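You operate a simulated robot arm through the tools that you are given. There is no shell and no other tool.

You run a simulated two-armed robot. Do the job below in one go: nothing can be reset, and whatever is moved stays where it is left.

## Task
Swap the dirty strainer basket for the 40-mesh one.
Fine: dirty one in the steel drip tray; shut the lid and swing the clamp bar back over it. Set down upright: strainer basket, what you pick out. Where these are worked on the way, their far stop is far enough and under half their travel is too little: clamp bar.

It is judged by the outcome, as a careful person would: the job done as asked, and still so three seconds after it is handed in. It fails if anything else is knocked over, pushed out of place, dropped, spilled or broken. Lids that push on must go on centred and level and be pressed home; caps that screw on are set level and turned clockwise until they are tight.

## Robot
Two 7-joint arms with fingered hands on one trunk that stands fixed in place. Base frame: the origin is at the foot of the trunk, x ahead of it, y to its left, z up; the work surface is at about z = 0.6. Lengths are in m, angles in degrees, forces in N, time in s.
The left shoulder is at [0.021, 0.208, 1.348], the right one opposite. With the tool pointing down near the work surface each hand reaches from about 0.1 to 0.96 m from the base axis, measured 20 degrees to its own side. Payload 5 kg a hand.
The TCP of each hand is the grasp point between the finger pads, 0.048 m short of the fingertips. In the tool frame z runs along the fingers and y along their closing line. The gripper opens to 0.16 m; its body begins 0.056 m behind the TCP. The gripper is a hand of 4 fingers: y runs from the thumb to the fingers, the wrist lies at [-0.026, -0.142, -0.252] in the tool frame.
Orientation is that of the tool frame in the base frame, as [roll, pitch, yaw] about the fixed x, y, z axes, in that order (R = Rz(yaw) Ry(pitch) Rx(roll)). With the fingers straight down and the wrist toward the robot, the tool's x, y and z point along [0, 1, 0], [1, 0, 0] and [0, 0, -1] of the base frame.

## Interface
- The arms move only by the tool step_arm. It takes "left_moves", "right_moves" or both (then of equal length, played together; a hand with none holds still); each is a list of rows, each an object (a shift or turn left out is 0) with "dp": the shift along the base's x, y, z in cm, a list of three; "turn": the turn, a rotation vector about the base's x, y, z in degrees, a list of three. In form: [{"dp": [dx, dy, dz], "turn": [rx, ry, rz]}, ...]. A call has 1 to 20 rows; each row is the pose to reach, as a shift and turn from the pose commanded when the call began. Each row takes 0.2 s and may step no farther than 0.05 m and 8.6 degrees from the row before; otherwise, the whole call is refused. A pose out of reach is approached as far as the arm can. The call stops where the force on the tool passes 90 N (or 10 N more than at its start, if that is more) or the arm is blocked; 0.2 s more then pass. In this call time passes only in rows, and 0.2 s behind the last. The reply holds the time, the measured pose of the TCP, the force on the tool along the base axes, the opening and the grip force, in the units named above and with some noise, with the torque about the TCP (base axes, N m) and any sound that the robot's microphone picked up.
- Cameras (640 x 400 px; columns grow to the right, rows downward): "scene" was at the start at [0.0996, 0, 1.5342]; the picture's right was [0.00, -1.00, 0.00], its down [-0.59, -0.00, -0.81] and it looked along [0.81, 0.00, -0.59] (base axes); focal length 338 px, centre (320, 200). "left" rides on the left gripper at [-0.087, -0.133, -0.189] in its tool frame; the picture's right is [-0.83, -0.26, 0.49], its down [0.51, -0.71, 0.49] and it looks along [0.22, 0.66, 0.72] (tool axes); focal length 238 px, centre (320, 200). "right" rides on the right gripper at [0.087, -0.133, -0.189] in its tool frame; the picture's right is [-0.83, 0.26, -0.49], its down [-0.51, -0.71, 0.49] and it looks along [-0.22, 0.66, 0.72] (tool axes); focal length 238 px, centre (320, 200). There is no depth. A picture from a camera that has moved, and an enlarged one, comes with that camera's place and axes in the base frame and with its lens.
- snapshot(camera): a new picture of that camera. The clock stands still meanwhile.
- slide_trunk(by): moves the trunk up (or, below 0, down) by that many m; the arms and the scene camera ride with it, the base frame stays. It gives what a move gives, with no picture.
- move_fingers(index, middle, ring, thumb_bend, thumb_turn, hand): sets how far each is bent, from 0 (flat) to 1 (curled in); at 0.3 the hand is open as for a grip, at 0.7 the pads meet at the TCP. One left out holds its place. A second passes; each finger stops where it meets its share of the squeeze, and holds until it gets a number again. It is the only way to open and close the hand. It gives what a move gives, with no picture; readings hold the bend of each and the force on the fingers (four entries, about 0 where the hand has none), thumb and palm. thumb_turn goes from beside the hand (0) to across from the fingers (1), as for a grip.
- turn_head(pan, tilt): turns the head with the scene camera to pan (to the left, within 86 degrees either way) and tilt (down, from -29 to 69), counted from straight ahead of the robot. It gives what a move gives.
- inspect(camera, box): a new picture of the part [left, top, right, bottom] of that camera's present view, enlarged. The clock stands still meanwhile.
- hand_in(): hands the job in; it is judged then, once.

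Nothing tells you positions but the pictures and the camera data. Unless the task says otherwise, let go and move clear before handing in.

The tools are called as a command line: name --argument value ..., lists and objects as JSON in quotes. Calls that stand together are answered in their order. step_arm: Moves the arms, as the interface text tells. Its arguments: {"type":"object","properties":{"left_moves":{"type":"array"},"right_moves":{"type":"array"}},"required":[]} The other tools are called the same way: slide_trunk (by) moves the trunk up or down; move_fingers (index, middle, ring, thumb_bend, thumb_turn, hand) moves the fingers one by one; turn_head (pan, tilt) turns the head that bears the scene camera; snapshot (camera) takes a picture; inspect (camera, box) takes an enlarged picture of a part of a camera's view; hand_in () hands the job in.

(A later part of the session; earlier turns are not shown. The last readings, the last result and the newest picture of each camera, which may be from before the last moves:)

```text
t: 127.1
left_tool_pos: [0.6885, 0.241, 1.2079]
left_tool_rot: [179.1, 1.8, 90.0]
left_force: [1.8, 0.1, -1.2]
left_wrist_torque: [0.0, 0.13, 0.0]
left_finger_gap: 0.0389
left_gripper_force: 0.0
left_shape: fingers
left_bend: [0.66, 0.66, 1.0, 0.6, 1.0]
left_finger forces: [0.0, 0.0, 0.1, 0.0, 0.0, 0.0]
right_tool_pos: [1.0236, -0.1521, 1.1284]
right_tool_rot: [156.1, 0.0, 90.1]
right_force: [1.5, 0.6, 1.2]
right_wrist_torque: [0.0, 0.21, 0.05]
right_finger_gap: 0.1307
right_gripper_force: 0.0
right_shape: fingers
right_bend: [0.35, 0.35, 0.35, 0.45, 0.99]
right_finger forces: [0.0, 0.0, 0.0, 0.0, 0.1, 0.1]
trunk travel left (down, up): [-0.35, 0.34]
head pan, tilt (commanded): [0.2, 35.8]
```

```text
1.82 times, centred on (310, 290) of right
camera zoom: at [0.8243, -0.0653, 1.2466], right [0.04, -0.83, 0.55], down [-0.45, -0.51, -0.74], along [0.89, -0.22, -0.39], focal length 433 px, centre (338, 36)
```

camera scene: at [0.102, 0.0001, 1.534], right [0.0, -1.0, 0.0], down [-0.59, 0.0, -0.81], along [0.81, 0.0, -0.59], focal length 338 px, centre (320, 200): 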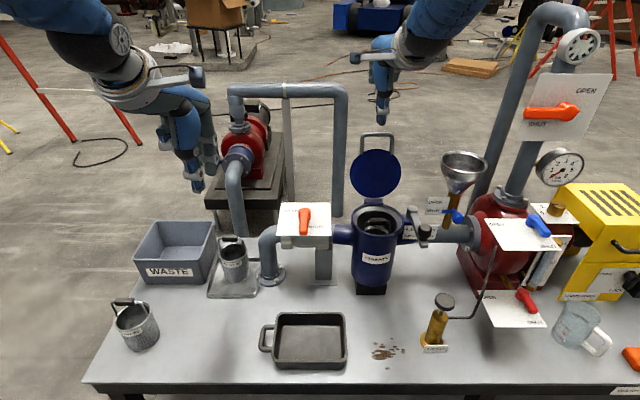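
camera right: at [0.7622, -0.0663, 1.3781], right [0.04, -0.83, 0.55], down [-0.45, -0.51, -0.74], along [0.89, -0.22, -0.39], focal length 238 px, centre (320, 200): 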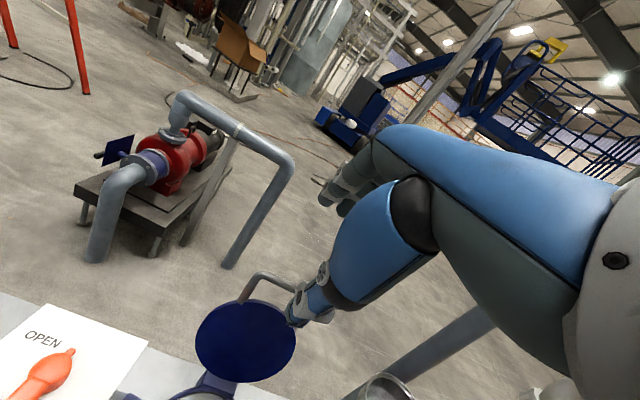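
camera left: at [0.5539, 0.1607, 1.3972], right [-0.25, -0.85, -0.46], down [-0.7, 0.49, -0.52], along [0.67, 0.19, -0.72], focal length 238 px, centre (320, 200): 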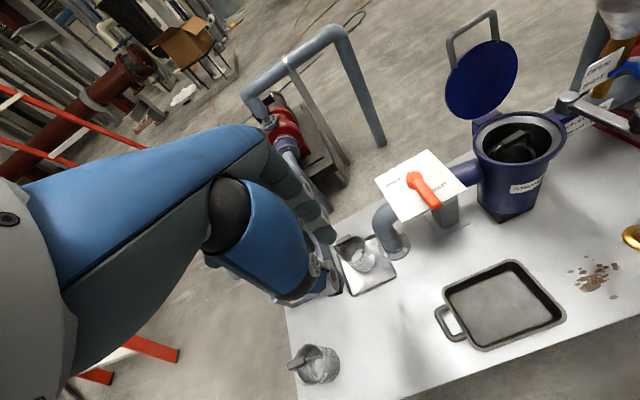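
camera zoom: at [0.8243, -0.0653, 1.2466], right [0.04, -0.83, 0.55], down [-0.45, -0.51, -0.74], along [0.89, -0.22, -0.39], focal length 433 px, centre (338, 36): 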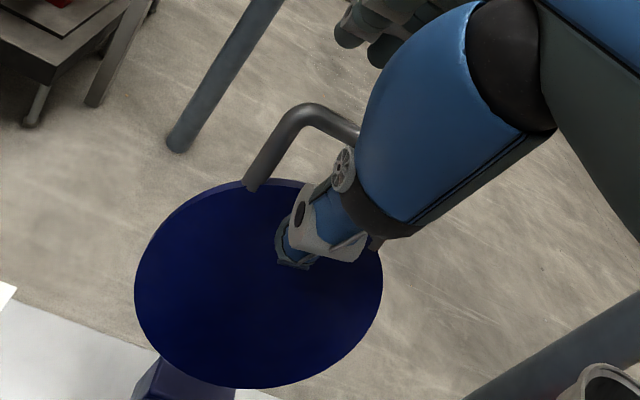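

The fingers are a bit too high behind the bar at this tilt. I straighten the hand to about −10° and lower slightly so they can hook the bar from behind.

step_arm --right_moves '[{"dp": [0.3, 0, 0], "turn": [0, 5, 0]}, {"dp": [0.6, 0, -1.0], "turn": [0, 10, 0]}, {"dp": [0.7, 0, -2.2], "turn": [0, 14, 0]}]'

inspect --camera "left" --box '[420, 0, 580, 160]'

inspect --camera "right" --box '[200, 180, 420, 400]'

```text
t: 127.9
left_tool_pos: [0.6859, 0.241, 1.2092]
left_tool_rot: [179.1, 1.9, 90.0]
left_force: [0.0, 0.7, -0.1]
left_wrist_torque: [-0.03, 0.01, 0.0]
left_finger_gap: 0.0393
left_gripper_force: 0.0
left_shape: fingers
left_bend: [0.66, 0.66, 1.0, 0.6, 1.0]
left_finger forces: [0.1, 0.0, 0.1, 0.0, 0.0, 0.1]
right_tool_pos: [1.0277, -0.1514, 1.1084]
right_tool_rot: [170.1, 0.0, 90.0]
right_force: [0.2, 0.3, 0.1]
right_wrist_torque: [0.0, 0.04, -0.01]
right_finger_gap: 0.1308
right_gripper_force: 0.1
right_shape: fingers
right_bend: [0.35, 0.35, 0.35, 0.45, 0.99]
right_finger forces: [0.0, 0.1, 0.1, 0.1, 0.0, 0.0]
trunk travel left (down, up): [-0.35, 0.34]
head pan, tilt (commanded): [0.2, 35.8]
```

```text
2.50 times, centred on (500, 80) of left
camera zoom: at [0.552, 0.1607, 1.3983], right [-0.25, -0.85, -0.46], down [-0.7, 0.49, -0.52], along [0.67, 0.19, -0.72], focal length 596 px, centre (-130, 500)
```

zoom: 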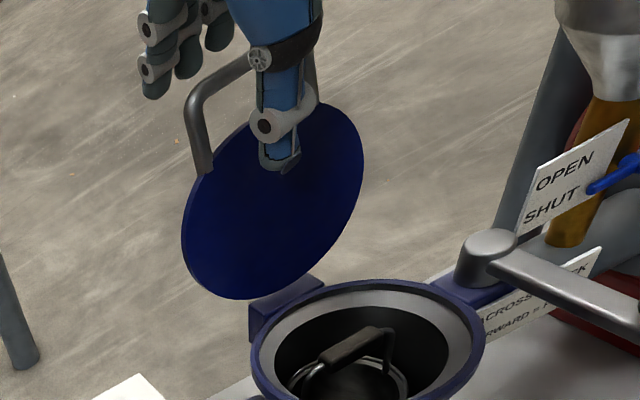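

```text
1.82 times, centred on (310, 290) of right
camera zoom: at [0.8639, -0.0661, 1.2712], right [0.17, -0.83, 0.52], down [-0.61, -0.51, -0.61], along [0.77, -0.22, -0.6], focal length 433 px, centre (338, 36)
```

zoom: 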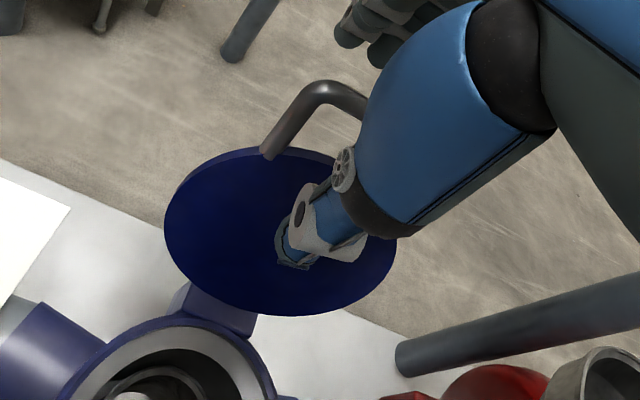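

Fingers are behind the bar, thumb in front. I close into a loose hook around it.

move_fingers --hand "right" --index 0.67 --middle 0.67 --ring 0.67 --thumb_bend 0.6

inspect --camera "left" --box '[420, 0, 580, 160]'

inspect --camera "right" --box '[200, 180, 420, 400]'

inspect --camera "scene" --box '[320, 80, 440, 220]'

```text
t: 128.9
left_tool_pos: [0.6858, 0.2418, 1.2091]
left_tool_rot: [179.0, 2.0, 89.9]
left_force: [-0.1, 0.2, -0.8]
left_wrist_torque: [0.02, 0.01, 0.0]
left_finger_gap: 0.0393
left_gripper_force: 0.1
left_shape: fingers
left_bend: [0.66, 0.66, 1.0, 0.6, 1.0]
left_finger forces: [0.0, 0.1, 0.0, 0.0, 0.0, 0.1]
right_tool_pos: [1.0265, -0.1511, 1.108]
right_tool_rot: [170.0, -0.1, 89.9]
right_force: [0.0, 0.1, -0.4]
right_wrist_torque: [0.01, -0.03, -0.01]
right_finger_gap: 0.038
right_gripper_force: 0.1
right_shape: fingers
right_bend: [0.67, 0.67, 0.67, 0.6, 1.0]
right_finger forces: [0.1, 0.0, 0.0, 0.1, 0.0, 0.0]
trunk travel left (down, up): [-0.35, 0.34]
head pan, tilt (commanded): [0.2, 35.8]
```

```text
2.50 times, centred on (500, 80) of left
camera zoom: at [0.5519, 0.1608, 1.3983], right [-0.25, -0.85, -0.46], down [-0.7, 0.49, -0.52], along [0.67, 0.19, -0.72], focal length 596 px, centre (-130, 500)
```

zoom: 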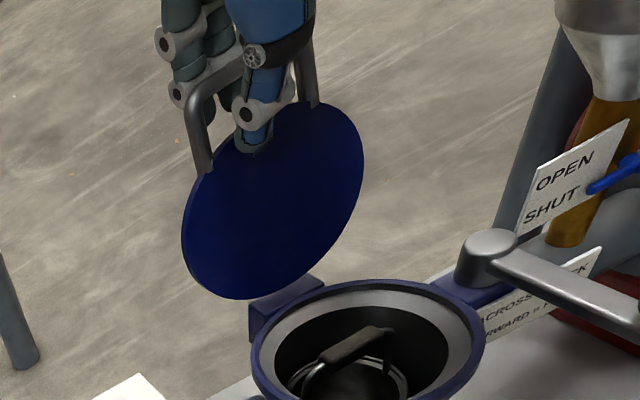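

```text
1.82 times, centred on (310, 290) of right
camera zoom: at [0.8638, -0.0661, 1.2711], right [0.17, -0.83, 0.52], down [-0.61, -0.51, -0.61], along [0.77, -0.22, -0.6], focal length 433 px, centre (338, 36)
```

zoom: 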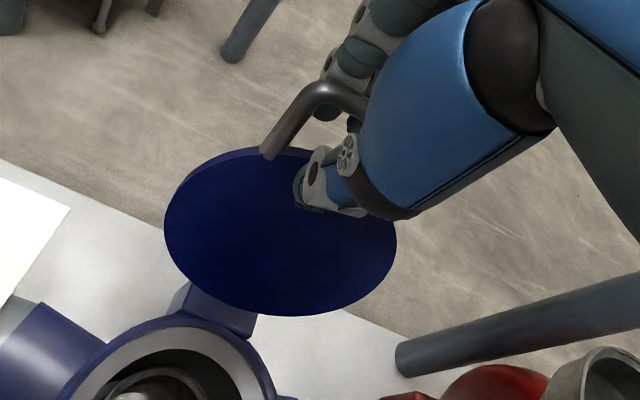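

```text
2.86 times, centred on (380, 150) of scene
camera zoom: at [0.0999, 0.0001, 1.5342], right [0.0, -1.0, 0.0], down [-0.59, 0.0, -0.81], along [0.81, 0.0, -0.59], focal length 966 px, centre (149, 343)
```

zoom: 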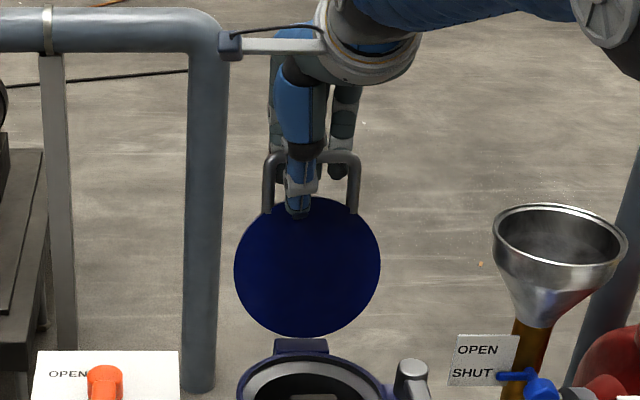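

The bar is inside the loose hook. I tighten the hook slightly and pull the lid forward along its arc, first to about vertical.

move_fingers --hand "right" --index 0.685 --middle 0.685 --ring 0.685 --thumb_bend 0.68

step_arm --right_moves '[{"dp": [-1.2, 0, 0.5]}, {"dp": [-2.4, 0, 0.7]}, {"dp": [-3.6, 0, 0.8]}, {"dp": [-5.0, 0, 0.8]}]'

inspect --camera "left" --box '[420, 0, 580, 160]'

inspect --camera "right" --box '[200, 180, 420, 400]'

```text
t: 129.9
left_tool_pos: [0.6863, 0.2406, 1.2101]
left_tool_rot: [179.1, 2.1, 90.0]
left_force: [-1.1, -0.6, 0.4]
left_wrist_torque: [0.05, 0.02, -0.03]
left_finger_gap: 0.0391
left_gripper_force: 0.0
left_shape: fingers
left_bend: [0.66, 0.66, 1.0, 0.6, 1.0]
left_finger forces: [0.1, 0.0, 0.0, 0.1, 0.1, 0.0]
right_tool_pos: [1.0264, -0.1521, 1.1096]
right_tool_rot: [170.0, -0.1, 90.0]
right_force: [-3.1, -0.6, 1.0]
right_wrist_torque: [-0.03, 0.14, -0.06]
right_finger_gap: 0.024
right_gripper_force: 1.2
right_shape: fingers
right_bend: [0.68, 0.68, 0.68, 0.66, 1.0]
right_finger forces: [0.0, 0.1, 0.0, 0.0, 2.5, 0.0]
trunk travel left (down, up): [-0.35, 0.34]
head pan, tilt (commanded): [0.2, 35.8]
```

```text
t: 130.9
left_tool_pos: [0.6853, 0.2419, 1.2088]
left_tool_rot: [179.0, 2.0, 90.0]
left_force: [-0.1, 0.3, -0.2]
left_wrist_torque: [-0.02, -0.03, 0.01]
left_finger_gap: 0.0394
left_gripper_force: 0.0
left_shape: fingers
left_bend: [0.66, 0.66, 1.0, 0.6, 1.0]
left_finger forces: [0.1, 0.0, 0.1, 0.1, 0.0, 0.1]
right_tool_pos: [0.9752, -0.1532, 1.1154]
right_tool_rot: [169.9, 0.0, 90.0]
right_force: [-0.1, -0.2, 0.3]
right_wrist_torque: [-0.02, -0.02, 0.01]
right_finger_gap: 0.0207
right_gripper_force: 0.2
right_shape: fingers
right_bend: [0.68, 0.68, 0.68, 0.68, 1.0]
right_finger forces: [0.0, 0.0, 0.3, 0.0, 0.0, 0.0]
trunk travel left (down, up): [-0.35, 0.34]
head pan, tilt (commanded): [0.2, 35.8]
```

```text
2.50 times, centred on (500, 80) of left
camera zoom: at [0.551, 0.1609, 1.3987], right [-0.25, -0.85, -0.46], down [-0.7, 0.49, -0.52], along [0.67, 0.19, -0.72], focal length 596 px, centre (-130, 500)
```

zoom: 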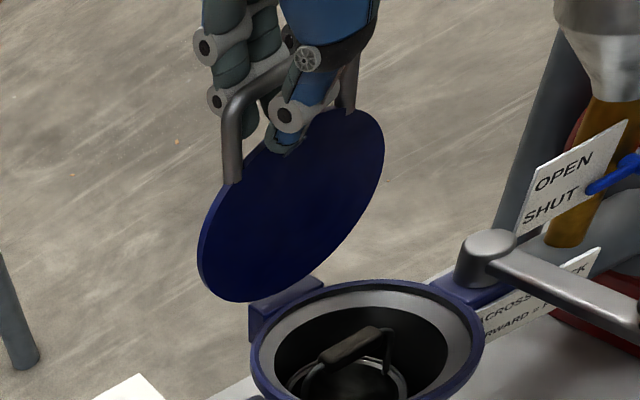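

```text
1.82 times, centred on (310, 290) of right
camera zoom: at [0.8121, -0.0664, 1.2786], right [0.17, -0.83, 0.52], down [-0.61, -0.51, -0.61], along [0.77, -0.22, -0.6], focal length 433 px, centre (338, 36)
```

zoom: 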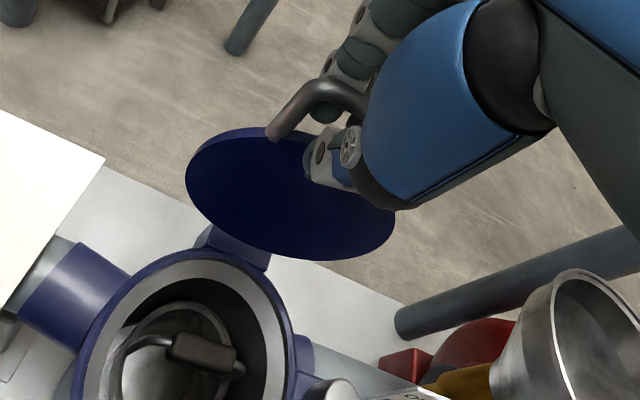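

The lid is near vertical and follows well. I continue closing along the arc, turning the hand with it.

step_arm --right_moves '[{"dp": [-1.2, 0, 0.0], "turn": [0, -1, 0]}, {"dp": [-2.4, 0, -0.2], "turn": [0, -2, 0]}, {"dp": [-3.9, 0, -0.5], "turn": [0, -5, 0]}, {"dp": [-5.4, 0, -0.9], "turn": [0, -8, 0]}, {"dp": [-6.9, 0, -1.4], "turn": [0, -12, 0]}, {"dp": [-8.3, 0, -1.95], "turn": [0, -16, 0]}, {"dp": [-9.7, 0, -2.65], "turn": [0, -20, 0]}, {"dp": [-11.0, 0, -3.45], "turn": [0, -24, 0]}]'

inspect --camera "left" --box '[420, 20, 580, 180]'

inspect --camera "right" --box '[200, 180, 420, 400]'

```text
t: 132.7
left_tool_pos: [0.6866, 0.2411, 1.21]
left_tool_rot: [179.0, 1.9, 89.9]
left_force: [-0.1, -0.1, 0.1]
left_wrist_torque: [-0.02, 0.06, 0.0]
left_finger_gap: 0.0394
left_gripper_force: 0.1
left_shape: fingers
left_bend: [0.66, 0.66, 1.0, 0.6, 1.0]
left_finger forces: [0.1, 0.1, 0.0, 0.0, 0.0, 0.1]
right_tool_pos: [0.8676, -0.1539, 1.0811]
right_tool_rot: [145.9, -0.1, 90.1]
right_force: [-0.4, 1.2, -1.3]
right_wrist_torque: [-0.03, 0.09, 0.05]
right_finger_gap: 0.0217
right_gripper_force: 1.6
right_shape: fingers
right_bend: [0.68, 0.68, 0.68, 0.67, 1.0]
right_finger forces: [0.1, 0.1, 0.0, 0.0, 1.9, 0.1]
trunk travel left (down, up): [-0.35, 0.34]
head pan, tilt (commanded): [0.2, 35.8]
```

```text
2.50 times, centred on (500, 100) of left
camera zoom: at [0.5516, 0.1608, 1.3984], right [-0.25, -0.85, -0.46], down [-0.7, 0.49, -0.52], along [0.67, 0.19, -0.72], focal length 596 px, centre (-130, 450)
```

zoom: 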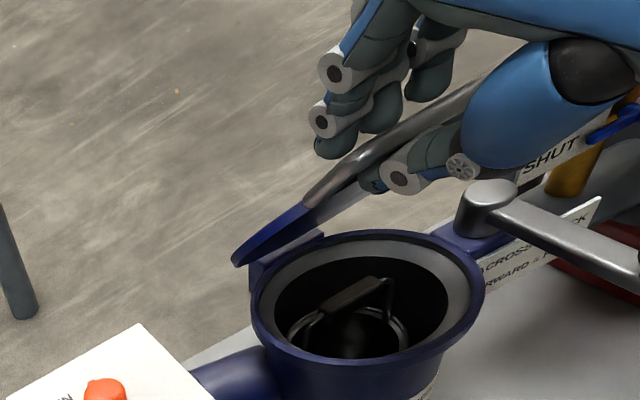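

```text
1.82 times, centred on (310, 290) of right
camera zoom: at [0.6502, -0.067, 1.164], right [-0.06, -0.83, 0.55], down [-0.31, -0.51, -0.8], along [0.95, -0.22, -0.23], focal length 433 px, centre (338, 36)
```

zoom: 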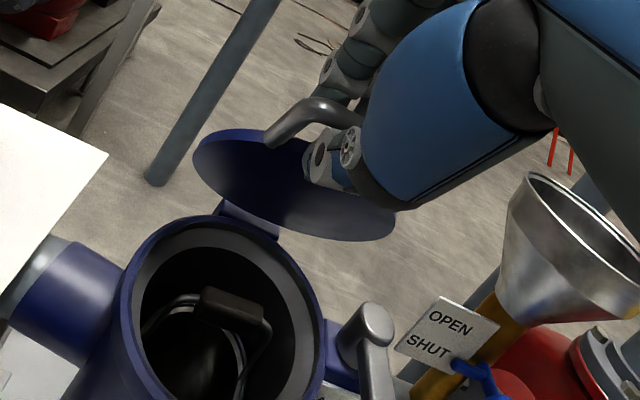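

The lid now rests on the thumb within the hook. I lower it further.

step_arm --right_moves '[{"dp": [-1.25, 0, -0.9], "turn": [0, -4, 0]}, {"dp": [-2.46, 0, -1.85], "turn": [0, -8, 0]}, {"dp": [-3.6, 0, -2.9], "turn": [0, -12, 0]}, {"dp": [-4.66, 0, -4.02], "turn": [0, -16, 0]}, {"dp": [-5.65, 0, -5.2], "turn": [0, -20, 0]}, {"dp": [-6.53, 0, -6.47], "turn": [0, -24, 0]}, {"dp": [-7.35, 0, -7.8], "turn": [0, -28, 0]}, {"dp": [-8.04, 0, -9.15], "turn": [0, -32, 0]}]'

inspect --camera "left" --box '[420, 40, 600, 200]'

inspect --camera "right" --box '[200, 180, 420, 400]'

```text
t: 134.5
left_tool_pos: [0.6862, 0.2413, 1.2094]
left_tool_rot: [179.0, 1.9, 90.0]
left_force: [0.1, -0.7, -0.1]
left_wrist_torque: [0.04, 0.03, -0.02]
left_finger_gap: 0.0393
left_gripper_force: 0.1
left_shape: fingers
left_bend: [0.66, 0.66, 1.0, 0.6, 1.0]
left_finger forces: [0.1, 0.0, 0.1, 0.1, 0.1, 0.0]
right_tool_pos: [0.7857, -0.1531, 0.9895]
right_tool_rot: [113.9, 0.0, 90.0]
right_force: [-2.3, 0.8, -2.5]
right_wrist_torque: [-0.01, 0.17, 0.04]
right_finger_gap: 0.0224
right_gripper_force: 2.0
right_shape: fingers
right_bend: [0.68, 0.68, 0.68, 0.67, 1.0]
right_finger forces: [0.1, 0.1, 0.0, 0.1, 3.3, 0.0]
trunk travel left (down, up): [-0.35, 0.34]
head pan, tilt (commanded): [0.2, 35.8]
```

```text
2.50 times, centred on (510, 120) of left
camera zoom: at [0.5523, 0.1606, 1.3981], right [-0.25, -0.85, -0.46], down [-0.7, 0.49, -0.52], along [0.67, 0.19, -0.72], focal length 596 px, centre (-155, 400)
```

zoom: 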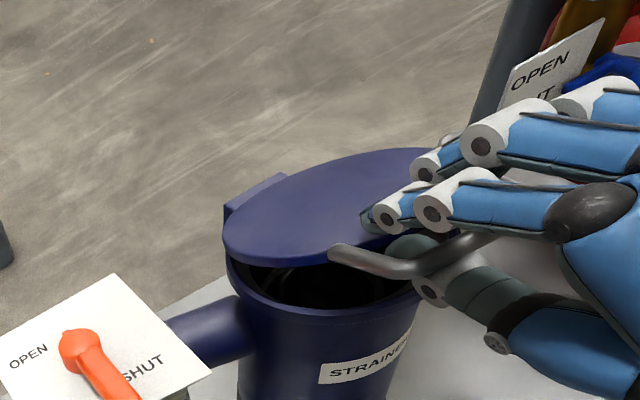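

```text
1.82 times, centred on (310, 290) of right
camera zoom: at [0.5588, -0.0672, 0.9449], right [-0.34, -0.83, 0.43], down [0.16, -0.51, -0.85], along [0.93, -0.22, 0.31], focal length 433 px, centre (338, 36)
```

zoom: 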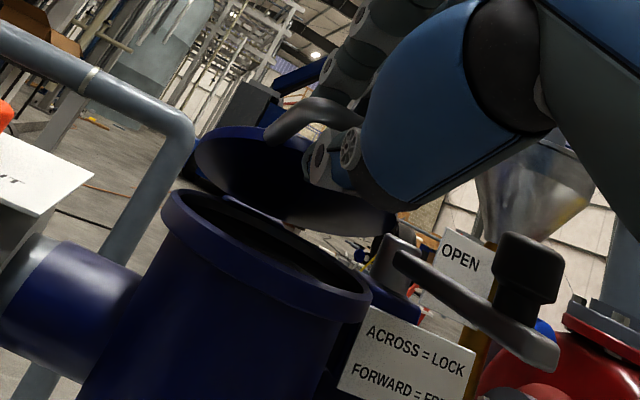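

The lid is about 24° open and controlled. I lower it the rest of the way slowly.

step_arm --right_moves '[{"dp": [-0.6, 0, -1.45], "turn": [0, -4, 0]}, {"dp": [-1.1, 0, -2.9], "turn": [0, -8, 0]}, {"dp": [-1.5, 0, -4.4], "turn": [0, -12, 0]}, {"dp": [-1.83, 0, -5.87], "turn": [0, -16, 0]}]'

inspect --camera "left" --box '[420, 40, 600, 200]'

step_arm --right_moves '[{"dp": [-0.1, 0, -0.7], "turn": [0, -2, 0]}, {"dp": [-0.2, 0, -1.4], "turn": [0, -4, 0]}, {"dp": [-0.25, 0, -2.1], "turn": [0, -6, 0]}, {"dp": [-0.28, 0, -2.9], "turn": [0, -8, 0]}]'

inspect --camera "left" --box '[420, 40, 600, 200]'

inspect --camera "right" --box '[200, 180, 420, 400]'

```text
t: 135.5
left_tool_pos: [0.6867, 0.2415, 1.2093]
left_tool_rot: [179.0, 2.0, 89.9]
left_force: [0.5, 1.7, 0.7]
left_wrist_torque: [-0.07, 0.01, -0.02]
left_finger_gap: 0.0392
left_gripper_force: 0.0
left_shape: fingers
left_bend: [0.66, 0.66, 1.0, 0.6, 1.0]
left_finger forces: [0.0, 0.0, 0.1, 0.0, 0.0, 0.1]
right_tool_pos: [0.7669, -0.1526, 0.9302]
right_tool_rot: [97.9, 0.0, 90.0]
right_force: [-2.8, -1.3, -4.1]
right_wrist_torque: [-0.02, 0.15, 0.03]
right_finger_gap: 0.0245
right_gripper_force: 3.1
right_shape: fingers
right_bend: [0.68, 0.68, 0.68, 0.66, 1.0]
right_finger forces: [0.0, 0.1, 0.1, 0.1, 6.5, 0.1]
trunk travel left (down, up): [-0.35, 0.34]
head pan, tilt (commanded): [0.2, 35.8]
```

```text
2.50 times, centred on (510, 120) of left
camera zoom: at [0.5519, 0.1613, 1.3982], right [-0.25, -0.85, -0.46], down [-0.7, 0.49, -0.52], along [0.67, 0.19, -0.72], focal length 596 px, centre (-155, 400)
```

zoom: 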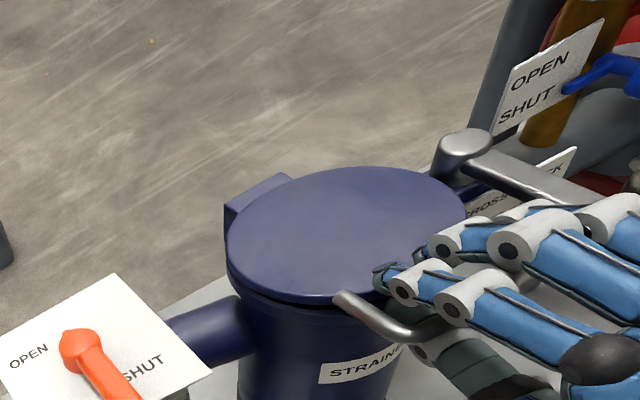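

```text
t: 136.5
left_tool_pos: [0.6866, 0.2416, 1.2098]
left_tool_rot: [179.0, 1.8, 90.0]
left_force: [-0.3, 0.0, 0.1]
left_wrist_torque: [0.0, 0.03, -0.01]
left_finger_gap: 0.0392
left_gripper_force: 0.1
left_shape: fingers
left_bend: [0.66, 0.66, 1.0, 0.6, 1.0]
left_finger forces: [0.0, 0.0, 0.0, 0.1, 0.1, 0.1]
right_tool_pos: [0.7645, -0.1514, 0.9006]
right_tool_rot: [90.2, -0.1, 90.0]
right_force: [-3.0, 0.9, -0.9]
right_wrist_torque: [0.01, 0.06, 0.0]
right_finger_gap: 0.021
right_gripper_force: 1.3
right_shape: fingers
right_bend: [0.68, 0.68, 0.68, 0.68, 1.0]
right_finger forces: [0.0, 0.0, 0.0, 0.0, 2.5, 0.1]
trunk travel left (down, up): [-0.35, 0.34]
head pan, tilt (commanded): [0.2, 35.8]
```

```text
2.50 times, centred on (510, 120) of left
camera zoom: at [0.5521, 0.1608, 1.3982], right [-0.25, -0.85, -0.46], down [-0.7, 0.49, -0.52], along [0.67, 0.19, -0.72], focal length 596 px, centre (-155, 400)
```

zoom: 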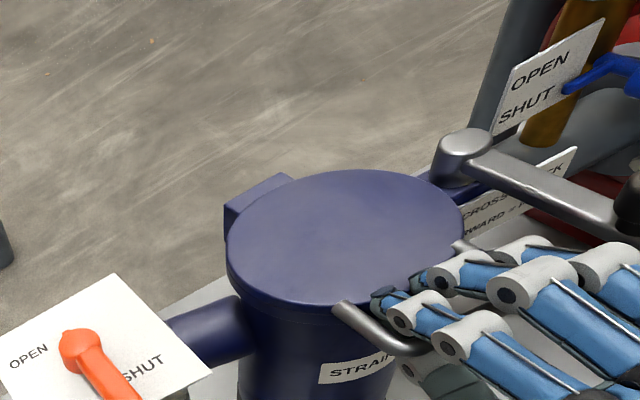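

```text
1.82 times, centred on (310, 290) of right
camera zoom: at [0.5755, -0.0657, 0.7682], right [-0.49, -0.83, 0.26], down [0.49, -0.51, -0.71], along [0.72, -0.22, 0.66], focal length 433 px, centre (338, 36)
```

zoom: 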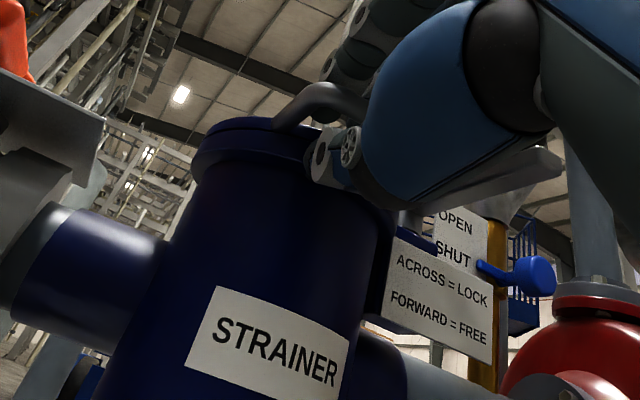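

The lid looks down. I press it gently by lowering a little more to make sure it is fully shut.

step_arm --right_moves '[{"dp": [0, 0, -0.4]}, {"dp": [0, 0, -0.8]}, {"dp": [0, 0, -1.2]}]'

inspect --camera "left" --box '[420, 60, 560, 180]'

inspect --camera "right" --box '[240, 200, 400, 320]'

```text
t: 137.3
left_tool_pos: [0.6849, 0.2413, 1.2097]
left_tool_rot: [178.9, 2.0, 90.0]
left_force: [0.0, 0.6, 0.3]
left_wrist_torque: [0.02, 0.04, 0.02]
left_finger_gap: 0.0395
left_gripper_force: 0.1
left_shape: fingers
left_bend: [0.66, 0.66, 1.0, 0.6, 1.0]
left_finger forces: [0.0, 0.0, 0.0, 0.1, 0.0, 0.0]
right_tool_pos: [0.7633, -0.153, 0.8908]
right_tool_rot: [89.8, 0.0, 90.0]
right_force: [-4.8, -0.3, 12.3]
right_wrist_torque: [-0.35, -0.6, -0.18]
right_finger_gap: 0.0234
right_gripper_force: 6.5
right_shape: fingers
right_bend: [0.67, 0.66, 0.66, 0.68, 1.0]
right_finger forces: [2.4, 6.4, 4.1, 0.1, 0.0, 0.0]
trunk travel left (down, up): [-0.35, 0.34]
head pan, tilt (commanded): [0.2, 35.8]
```

```text
3.33 times, centred on (490, 120) of left
camera zoom: at [0.5505, 0.1608, 1.3991], right [-0.25, -0.85, -0.46], down [-0.7, 0.49, -0.52], along [0.67, 0.19, -0.72], focal length 794 px, centre (-247, 467)
```

zoom: 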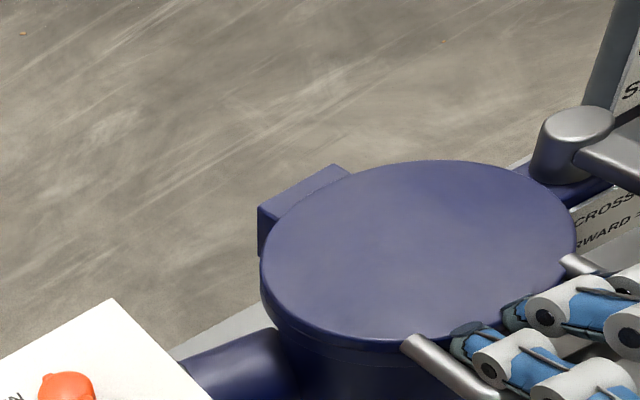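

```text
3.33 times, centred on (320, 260) of right
camera zoom: at [0.5757, -0.0661, 0.7583], right [-0.49, -0.83, 0.26], down [0.49, -0.51, -0.71], along [0.72, -0.22, 0.66], focal length 794 px, centre (320, 0)
```

zoom: 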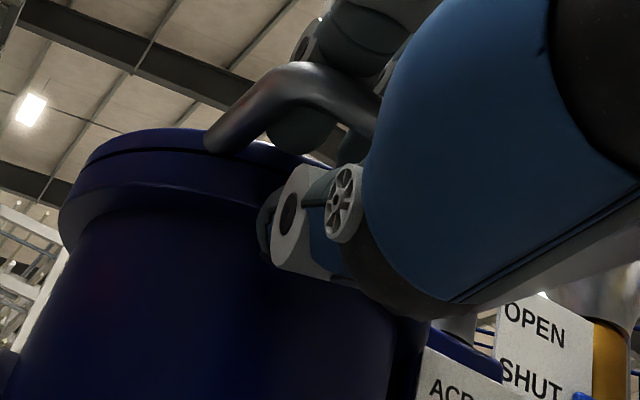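

The lid is shut flush. I release the handle and back the right hand away.

step_arm --right_moves '[{"dp": [0, 0, 0.8]}]'

move_fingers --hand "right" --index 0.45 --middle 0.45 --ring 0.45 --thumb_bend 0.5

step_arm --right_moves '[{"dp": [-0.9, 0, 0.2], "turn": [0, 2, 0]}, {"dp": [-2.0, 0, 0.5], "turn": [0, 5, 0]}, {"dp": [-4.0, 0, 1.5], "turn": [0, 12, 0]}, {"dp": [-6.5, 0, 3.0], "turn": [0, 20, 0]}]'

inspect --camera "left" --box '[440, 60, 620, 220]'

snapshot --camera "scene"

```text
t: 137.7
left_tool_pos: [0.6869, 0.2419, 1.2086]
left_tool_rot: [179.0, 2.0, 90.0]
left_force: [0.4, 0.2, -0.6]
left_wrist_torque: [0.01, 0.01, 0.02]
left_finger_gap: 0.0393
left_gripper_force: 0.0
left_shape: fingers
left_bend: [0.66, 0.66, 1.0, 0.6, 1.0]
left_finger forces: [0.0, 0.1, 0.0, 0.0, 0.1, 0.0]
right_tool_pos: [0.7651, -0.1525, 0.8964]
right_tool_rot: [90.2, 0.0, 90.0]
right_force: [0.3, 1.0, 1.2]
right_wrist_torque: [-0.05, 0.01, 0.02]
right_finger_gap: 0.0208
right_gripper_force: 1.1
right_shape: fingers
right_bend: [0.68, 0.68, 0.67, 0.68, 1.0]
right_finger forces: [0.5, 0.1, 1.2, 0.0, 0.0, 0.0]
trunk travel left (down, up): [-0.35, 0.34]
head pan, tilt (commanded): [0.2, 35.8]
```

```text
t: 138.7
left_tool_pos: [0.6869, 0.2415, 1.2096]
left_tool_rot: [179.1, 2.0, 90.0]
left_force: [0.1, 1.1, 0.6]
left_wrist_torque: [-0.02, 0.0, -0.01]
left_finger_gap: 0.0394
left_gripper_force: 0.1
left_shape: fingers
left_bend: [0.66, 0.66, 1.0, 0.6, 1.0]
left_finger forces: [0.0, 0.1, 0.0, 0.0, 0.0, 0.1]
right_tool_pos: [0.7632, -0.152, 0.8968]
right_tool_rot: [90.0, 0.0, 89.9]
right_force: [0.1, 0.9, -0.4]
right_wrist_torque: [0.0, 0.0, 0.0]
right_finger_gap: 0.1002
right_gripper_force: 0.0
right_shape: fingers
right_bend: [0.45, 0.45, 0.45, 0.5, 1.0]
right_finger forces: [0.1, 0.0, 0.0, 0.0, 0.0, 0.0]
trunk travel left (down, up): [-0.35, 0.34]
head pan, tilt (commanded): [0.2, 35.8]
```

```text
t: 139.7
left_tool_pos: [0.6853, 0.2419, 1.2096]
left_tool_rot: [178.9, 2.0, 89.9]
left_force: [-0.7, 0.0, 0.9]
left_wrist_torque: [-0.03, -0.05, 0.04]
left_finger_gap: 0.039
left_gripper_force: 0.2
left_shape: fingers
left_bend: [0.66, 0.66, 1.0, 0.6, 1.0]
left_finger forces: [0.0, 0.0, 0.0, 0.0, 0.0, 0.1]
right_tool_pos: [0.7001, -0.1529, 0.9278]
right_tool_rot: [110.1, 0.0, 90.0]
right_force: [-0.9, 0.3, -0.7]
right_wrist_torque: [0.02, -0.05, -0.05]
right_finger_gap: 0.1006
right_gripper_force: 0.0
right_shape: fingers
right_bend: [0.45, 0.45, 0.45, 0.5, 1.0]
right_finger forces: [0.0, 0.1, 0.0, 0.1, 0.0, 0.0]
trunk travel left (down, up): [-0.35, 0.34]
head pan, tilt (commanded): [0.2, 35.8]
```

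```text
2.50 times, centred on (530, 140) of left
camera zoom: at [0.5506, 0.1613, 1.399], right [-0.25, -0.85, -0.46], down [-0.7, 0.49, -0.52], along [0.67, 0.19, -0.72], focal length 596 px, centre (-205, 350)
```

zoom: 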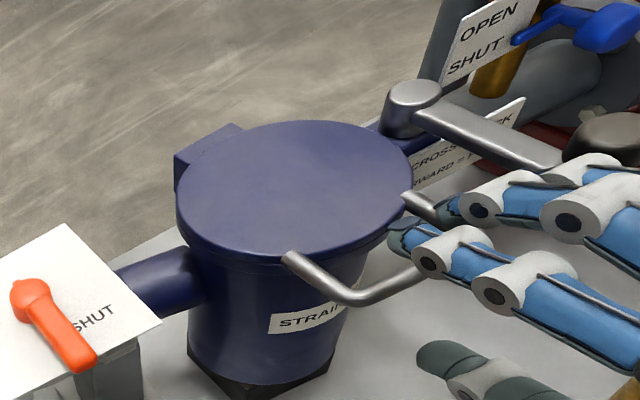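

```text
taken
camera scene: at [0.0985, 0.0005, 1.5344], right [0.0, -1.0, 0.0], down [-0.58, 0.0, -0.81], along [0.81, 0.0, -0.58], focal length 338 px, centre (320, 200)
```

scene: 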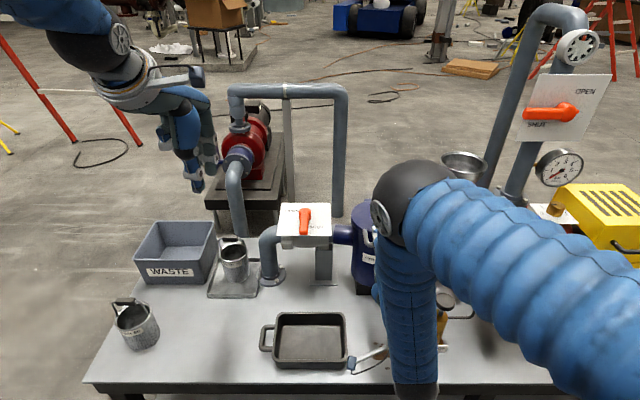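

Clear of the handle. I raise the hand and turn it fingers-down again.

step_arm --right_moves '[{"dp": [-1.5, -0.5, 2.3], "turn": [0, 8, 0]}, {"dp": [-3.0, -1.0, 4.6], "turn": [0, 16, 0]}, {"dp": [-4.5, -1.5, 7.0], "turn": [0, 24, 0]}, {"dp": [-6.0, -2.0, 9.5], "turn": [0, 32, 0]}, {"dp": [-7.5, -2.5, 12.0], "turn": [0, 40, 0]}, {"dp": [-9.0, -3.0, 14.5], "turn": [0, 48, 0]}, {"dp": [-10.5, -3.5, 17.0], "turn": [0, 56, 0]}, {"dp": [-12.0, -4.0, 18.5], "turn": [0, 64, 0]}, {"dp": [-12.5, -4.5, 19.0], "turn": [0, 70, 0]}]'

snapshot --camera "scene"

inspect --camera "left" --box '[440, 60, 620, 220]'

inspect --camera "scene" --box '[340, 180, 460, 270]'

```text
t: 141.7
left_tool_pos: [0.6868, 0.2416, 1.2086]
left_tool_rot: [179.0, 2.0, 89.9]
left_force: [0.8, -0.3, 0.2]
left_wrist_torque: [-0.01, 0.02, 0.01]
left_finger_gap: 0.0394
left_gripper_force: 0.0
left_shape: fingers
left_bend: [0.66, 0.66, 1.0, 0.6, 1.0]
left_finger forces: [0.0, 0.0, 0.0, 0.0, 0.1, 0.0]
right_tool_pos: [0.5754, -0.1963, 1.1159]
right_tool_rot: [-179.9, 0.1, 89.9]
right_force: [0.0, 0.8, -0.5]
right_wrist_torque: [0.04, 0.0, -0.03]
right_finger_gap: 0.1009
right_gripper_force: 0.1
right_shape: fingers
right_bend: [0.45, 0.45, 0.45, 0.5, 1.0]
right_finger forces: [0.0, 0.1, 0.0, 0.0, 0.0, 0.0]
trunk travel left (down, up): [-0.35, 0.34]
head pan, tilt (commanded): [0.2, 35.8]
```

```text
taken
camera scene: at [0.1002, -0.0002, 1.5341], right [0.0, -1.0, 0.0], down [-0.59, 0.0, -0.81], along [0.81, 0.0, -0.59], focal length 338 px, centre (320, 200)
```

scene: 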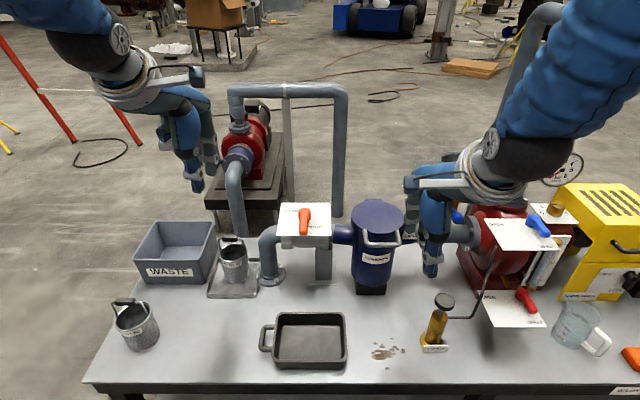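

```text
2.50 times, centred on (530, 140) of left
camera zoom: at [0.5522, 0.1605, 1.3982], right [-0.25, -0.85, -0.46], down [-0.7, 0.49, -0.52], along [0.67, 0.19, -0.72], focal length 596 px, centre (-205, 350)
```

zoom: 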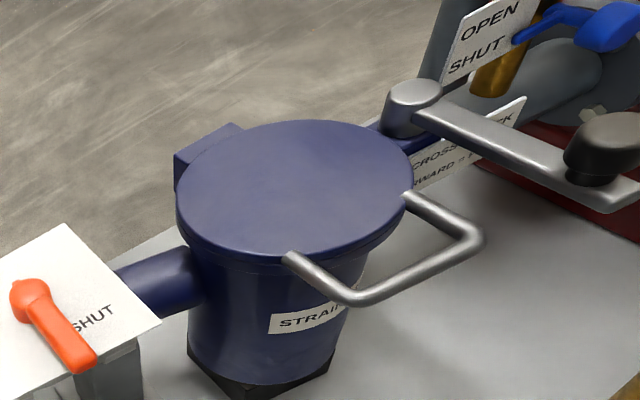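

```text
4.44 times, centred on (400, 225) of scene
camera zoom: at [0.1002, -0.0002, 1.5341], right [0.0, -1.0, 0.0], down [-0.59, 0.0, -0.81], along [0.81, 0.0, -0.59], focal length 1503 px, centre (-36, 89)
```

zoom: 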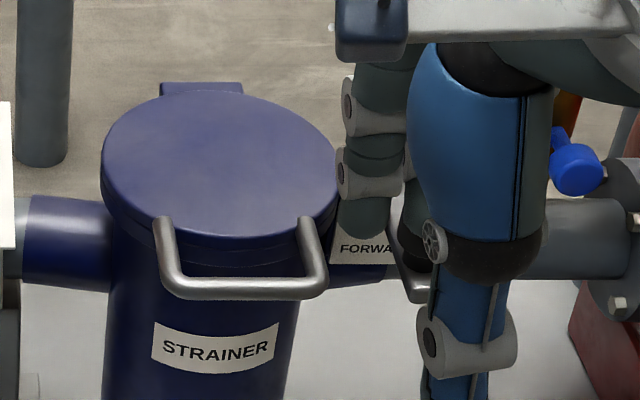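

The lid is closed and level. I bring the right hand over the clamp knob at its forward position with the same 48° yaw as before.

step_arm --right_moves '[{"dp": [1.0, -1.3, -0.3], "turn": [0, 0, 8]}, {"dp": [4.0, -3.3, -0.3], "turn": [0, 0, 16]}, {"dp": [8.0, -5.3, -0.3], "turn": [0, 0, 24]}, {"dp": [12.0, -6.3, -0.3], "turn": [0, 0, 32]}, {"dp": [16.0, -7.28, -2.0], "turn": [0, 0, 40]}, {"dp": [18.6, -7.28, -5.5], "turn": [0, 0, 48]}, {"dp": [19.0, -7.28, -9.0], "turn": [0, 0, 48]}]'

inspect --camera "left" --box '[480, 40, 640, 200]'

inspect --camera "scene" --box '[360, 150, 480, 270]'

inspect --camera "right" --box '[180, 160, 400, 400]'

```text
t: 143.3
left_tool_pos: [0.6872, 0.2401, 1.2097]
left_tool_rot: [179.0, 1.9, 90.0]
left_force: [-0.3, -0.5, -0.5]
left_wrist_torque: [0.01, -0.02, -0.02]
left_finger_gap: 0.0392
left_gripper_force: 0.1
left_shape: fingers
left_bend: [0.66, 0.66, 1.0, 0.6, 1.0]
left_finger forces: [0.1, 0.0, 0.0, 0.0, 0.0, 0.0]
right_tool_pos: [0.7669, -0.2704, 1.0268]
right_tool_rot: [179.9, 0.0, 138.0]
right_force: [0.2, -0.5, 0.9]
right_wrist_torque: [-0.05, 0.09, 0.0]
right_finger_gap: 0.1008
right_gripper_force: 0.0
right_shape: fingers
right_bend: [0.45, 0.45, 0.45, 0.5, 1.0]
right_finger forces: [0.1, 0.0, 0.0, 0.1, 0.0, 0.1]
trunk travel left (down, up): [-0.35, 0.34]
head pan, tilt (commanded): [0.2, 35.8]
```

```text
2.50 times, centred on (560, 120) of left
camera zoom: at [0.552, 0.1599, 1.3984], right [-0.25, -0.85, -0.46], down [-0.7, 0.49, -0.52], along [0.67, 0.19, -0.72], focal length 596 px, centre (-280, 400)
```

zoom: 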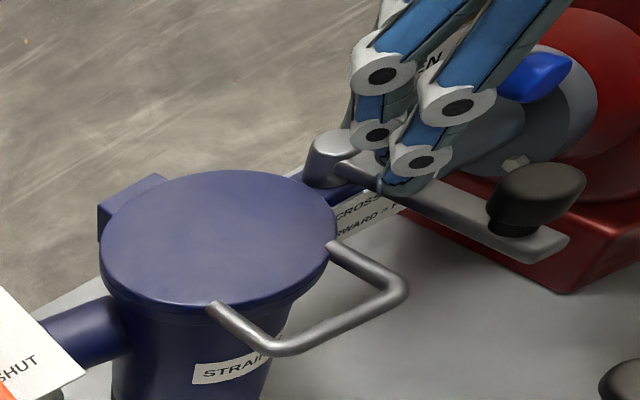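

```text
3.33 times, centred on (420, 210) of scene
camera zoom: at [0.0998, -0.0004, 1.5342], right [0.0, -1.0, 0.0], down [-0.59, 0.0, -0.81], along [0.81, 0.0, -0.59], focal length 1127 px, centre (-13, 167)
```

zoom: 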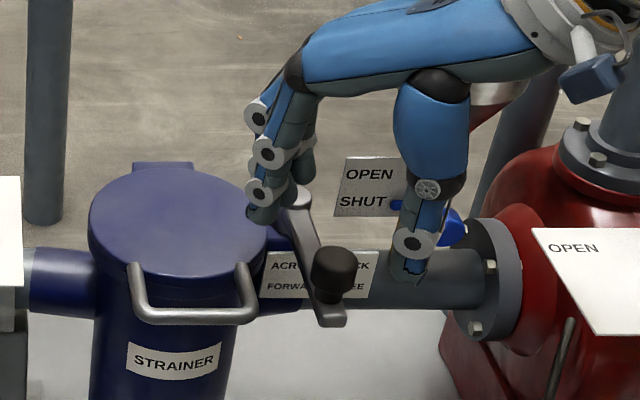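

```text
1.67 times, centred on (290, 280) of right
camera zoom: at [0.6146, -0.312, 1.2159], right [0.79, -0.37, 0.49], down [-0.1, -0.87, -0.49], along [0.6, 0.34, -0.72], focal length 397 px, centre (370, 67)
```

zoom: 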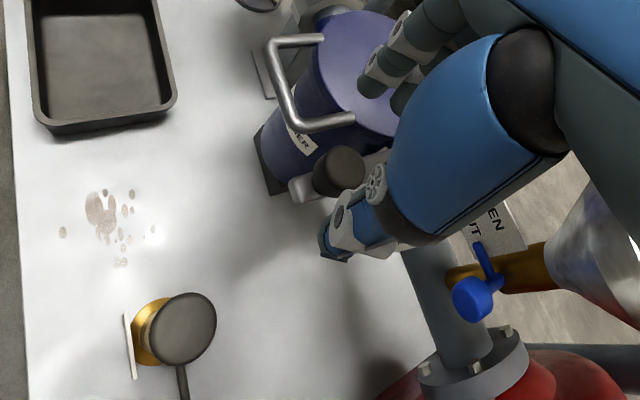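

The knob sits between thumb and fingers as before. I lower the cage around it and close it a little.

step_arm --right_moves '[{"dp": [0, 0, -2.3]}, {"dp": [0, 0, -4.5]}]'

move_fingers --hand "right" --index 0.6 --middle 0.6 --ring 0.6 --thumb_bend 0.6

inspect --camera "scene" --box '[360, 170, 480, 270]'

inspect --camera "right" --box '[180, 160, 400, 400]'

```text
t: 143.9
left_tool_pos: [0.6859, 0.2414, 1.2091]
left_tool_rot: [179.0, 1.8, 90.0]
left_force: [-0.1, 0.1, -0.1]
left_wrist_torque: [-0.02, 0.0, 0.03]
left_finger_gap: 0.0392
left_gripper_force: 0.0
left_shape: fingers
left_bend: [0.66, 0.66, 1.0, 0.6, 1.0]
left_finger forces: [0.1, 0.1, 0.0, 0.1, 0.0, 0.0]
right_tool_pos: [0.766, -0.2708, 0.982]
right_tool_rot: [179.9, -0.1, 138.0]
right_force: [1.2, 0.2, 1.4]
right_wrist_torque: [-0.01, 0.05, -0.01]
right_finger_gap: 0.1009
right_gripper_force: 0.1
right_shape: fingers
right_bend: [0.45, 0.45, 0.45, 0.5, 1.0]
right_finger forces: [0.1, 0.0, 0.1, 0.0, 0.0, 0.0]
trunk travel left (down, up): [-0.35, 0.34]
head pan, tilt (commanded): [0.2, 35.8]
```

```text
t: 144.9
left_tool_pos: [0.6857, 0.2427, 1.2087]
left_tool_rot: [179.1, 1.9, 90.0]
left_force: [-0.3, -0.5, 0.0]
left_wrist_torque: [0.0, -0.01, 0.02]
left_finger_gap: 0.0394
left_gripper_force: 0.1
left_shape: fingers
left_bend: [0.66, 0.66, 1.0, 0.6, 1.0]
left_finger forces: [0.0, 0.1, 0.0, 0.1, 0.1, 0.0]
right_tool_pos: [0.7643, -0.2684, 0.9829]
right_tool_rot: [180.0, 0.1, 137.9]
right_force: [-0.3, 9.5, 2.8]
right_wrist_torque: [0.53, -0.15, 0.39]
right_finger_gap: 0.0514
right_gripper_force: 4.4
right_shape: fingers
right_bend: [0.6, 0.57, 0.6, 0.6, 1.0]
right_finger forces: [0.0, 8.9, 0.1, 0.0, 0.0, 0.0]
trunk travel left (down, up): [-0.35, 0.34]
head pan, tilt (commanded): [0.2, 35.8]
```

```text
4.00 times, centred on (420, 220) of scene
camera zoom: at [0.0995, 0.0008, 1.5343], right [0.0, -1.0, 0.0], down [-0.58, 0.0, -0.81], along [0.81, 0.0, -0.58], focal length 1352 px, centre (-80, 120)
```

zoom: 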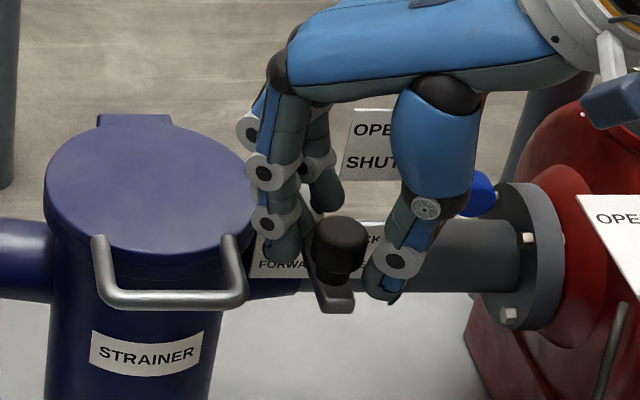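

```text
1.67 times, centred on (290, 280) of right
camera zoom: at [0.6119, -0.3104, 1.1722], right [0.79, -0.37, 0.49], down [-0.1, -0.87, -0.49], along [0.6, 0.34, -0.72], focal length 397 px, centre (370, 67)
```

zoom: 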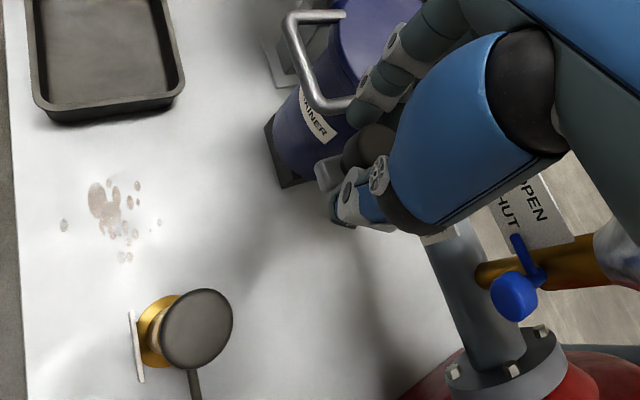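

The knob is caged and the bar is free. I swing it back with the thumb along the reverse arc, first part.

step_arm --right_moves '[{"dp": [0.66, 0.6, 0]}, {"dp": [0.9, 2.2, 0], "turn": [0, 0, -4]}, {"dp": [1.24, 3.86, 0], "turn": [0, 0, -8]}, {"dp": [1.84, 5.41, 0], "turn": [0, 0, -12]}, {"dp": [2.65, 6.87, 0], "turn": [0, 0, -16]}, {"dp": [3.64, 8.22, 0], "turn": [0, 0, -20]}, {"dp": [4.81, 9.43, 0], "turn": [0, 0, -24]}]'

inspect --camera "scene" --box '[340, 150, 460, 260]'

inspect --camera "left" --box '[440, 40, 620, 200]'

```text
t: 146.5
left_tool_pos: [0.6869, 0.2426, 1.2075]
left_tool_rot: [178.9, 2.0, 89.9]
left_force: [1.0, 0.7, 0.5]
left_wrist_torque: [-0.09, -0.01, -0.01]
left_finger_gap: 0.0396
left_gripper_force: 0.0
left_shape: fingers
left_bend: [0.66, 0.66, 1.0, 0.6, 1.0]
left_finger forces: [0.0, 0.0, 0.1, 0.0, 0.0, 0.0]
right_tool_pos: [0.8137, -0.176, 0.9849]
right_tool_rot: [179.9, 0.0, 113.9]
right_force: [-0.4, -0.6, 0.4]
right_wrist_torque: [0.0, 0.06, -0.03]
right_finger_gap: 0.0525
right_gripper_force: 0.4
right_shape: fingers
right_bend: [0.6, 0.6, 0.6, 0.6, 1.0]
right_finger forces: [0.1, 0.1, 0.0, 0.0, 0.4, 0.1]
trunk travel left (down, up): [-0.35, 0.34]
head pan, tilt (commanded): [0.2, 35.8]
```

```text
3.64 times, centred on (400, 205) of scene
camera zoom: at [0.1001, 0.0014, 1.5342], right [0.0, -1.0, 0.0], down [-0.59, 0.0, -0.81], along [0.81, 0.0, -0.59], focal length 1229 px, centre (29, 182)
```

zoom: 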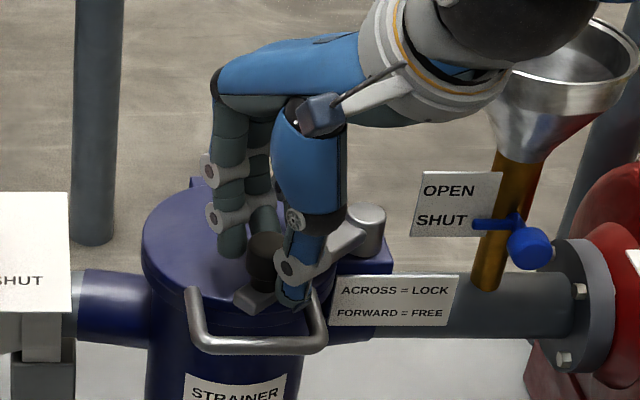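

```text
2.50 times, centred on (530, 120) of left
camera zoom: at [0.5522, 0.162, 1.3981], right [-0.25, -0.85, -0.46], down [-0.7, 0.49, -0.52], along [0.67, 0.19, -0.72], focal length 596 px, centre (-205, 400)
```

zoom: 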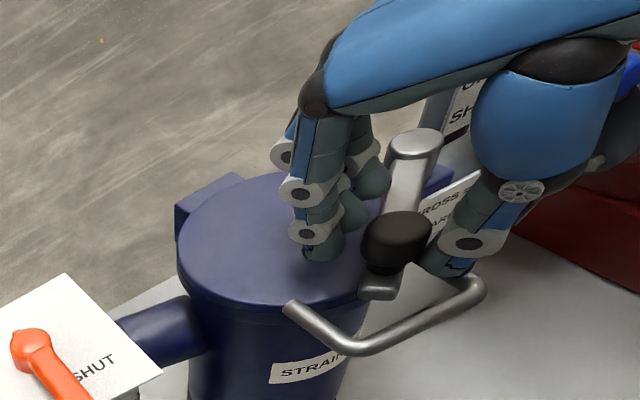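

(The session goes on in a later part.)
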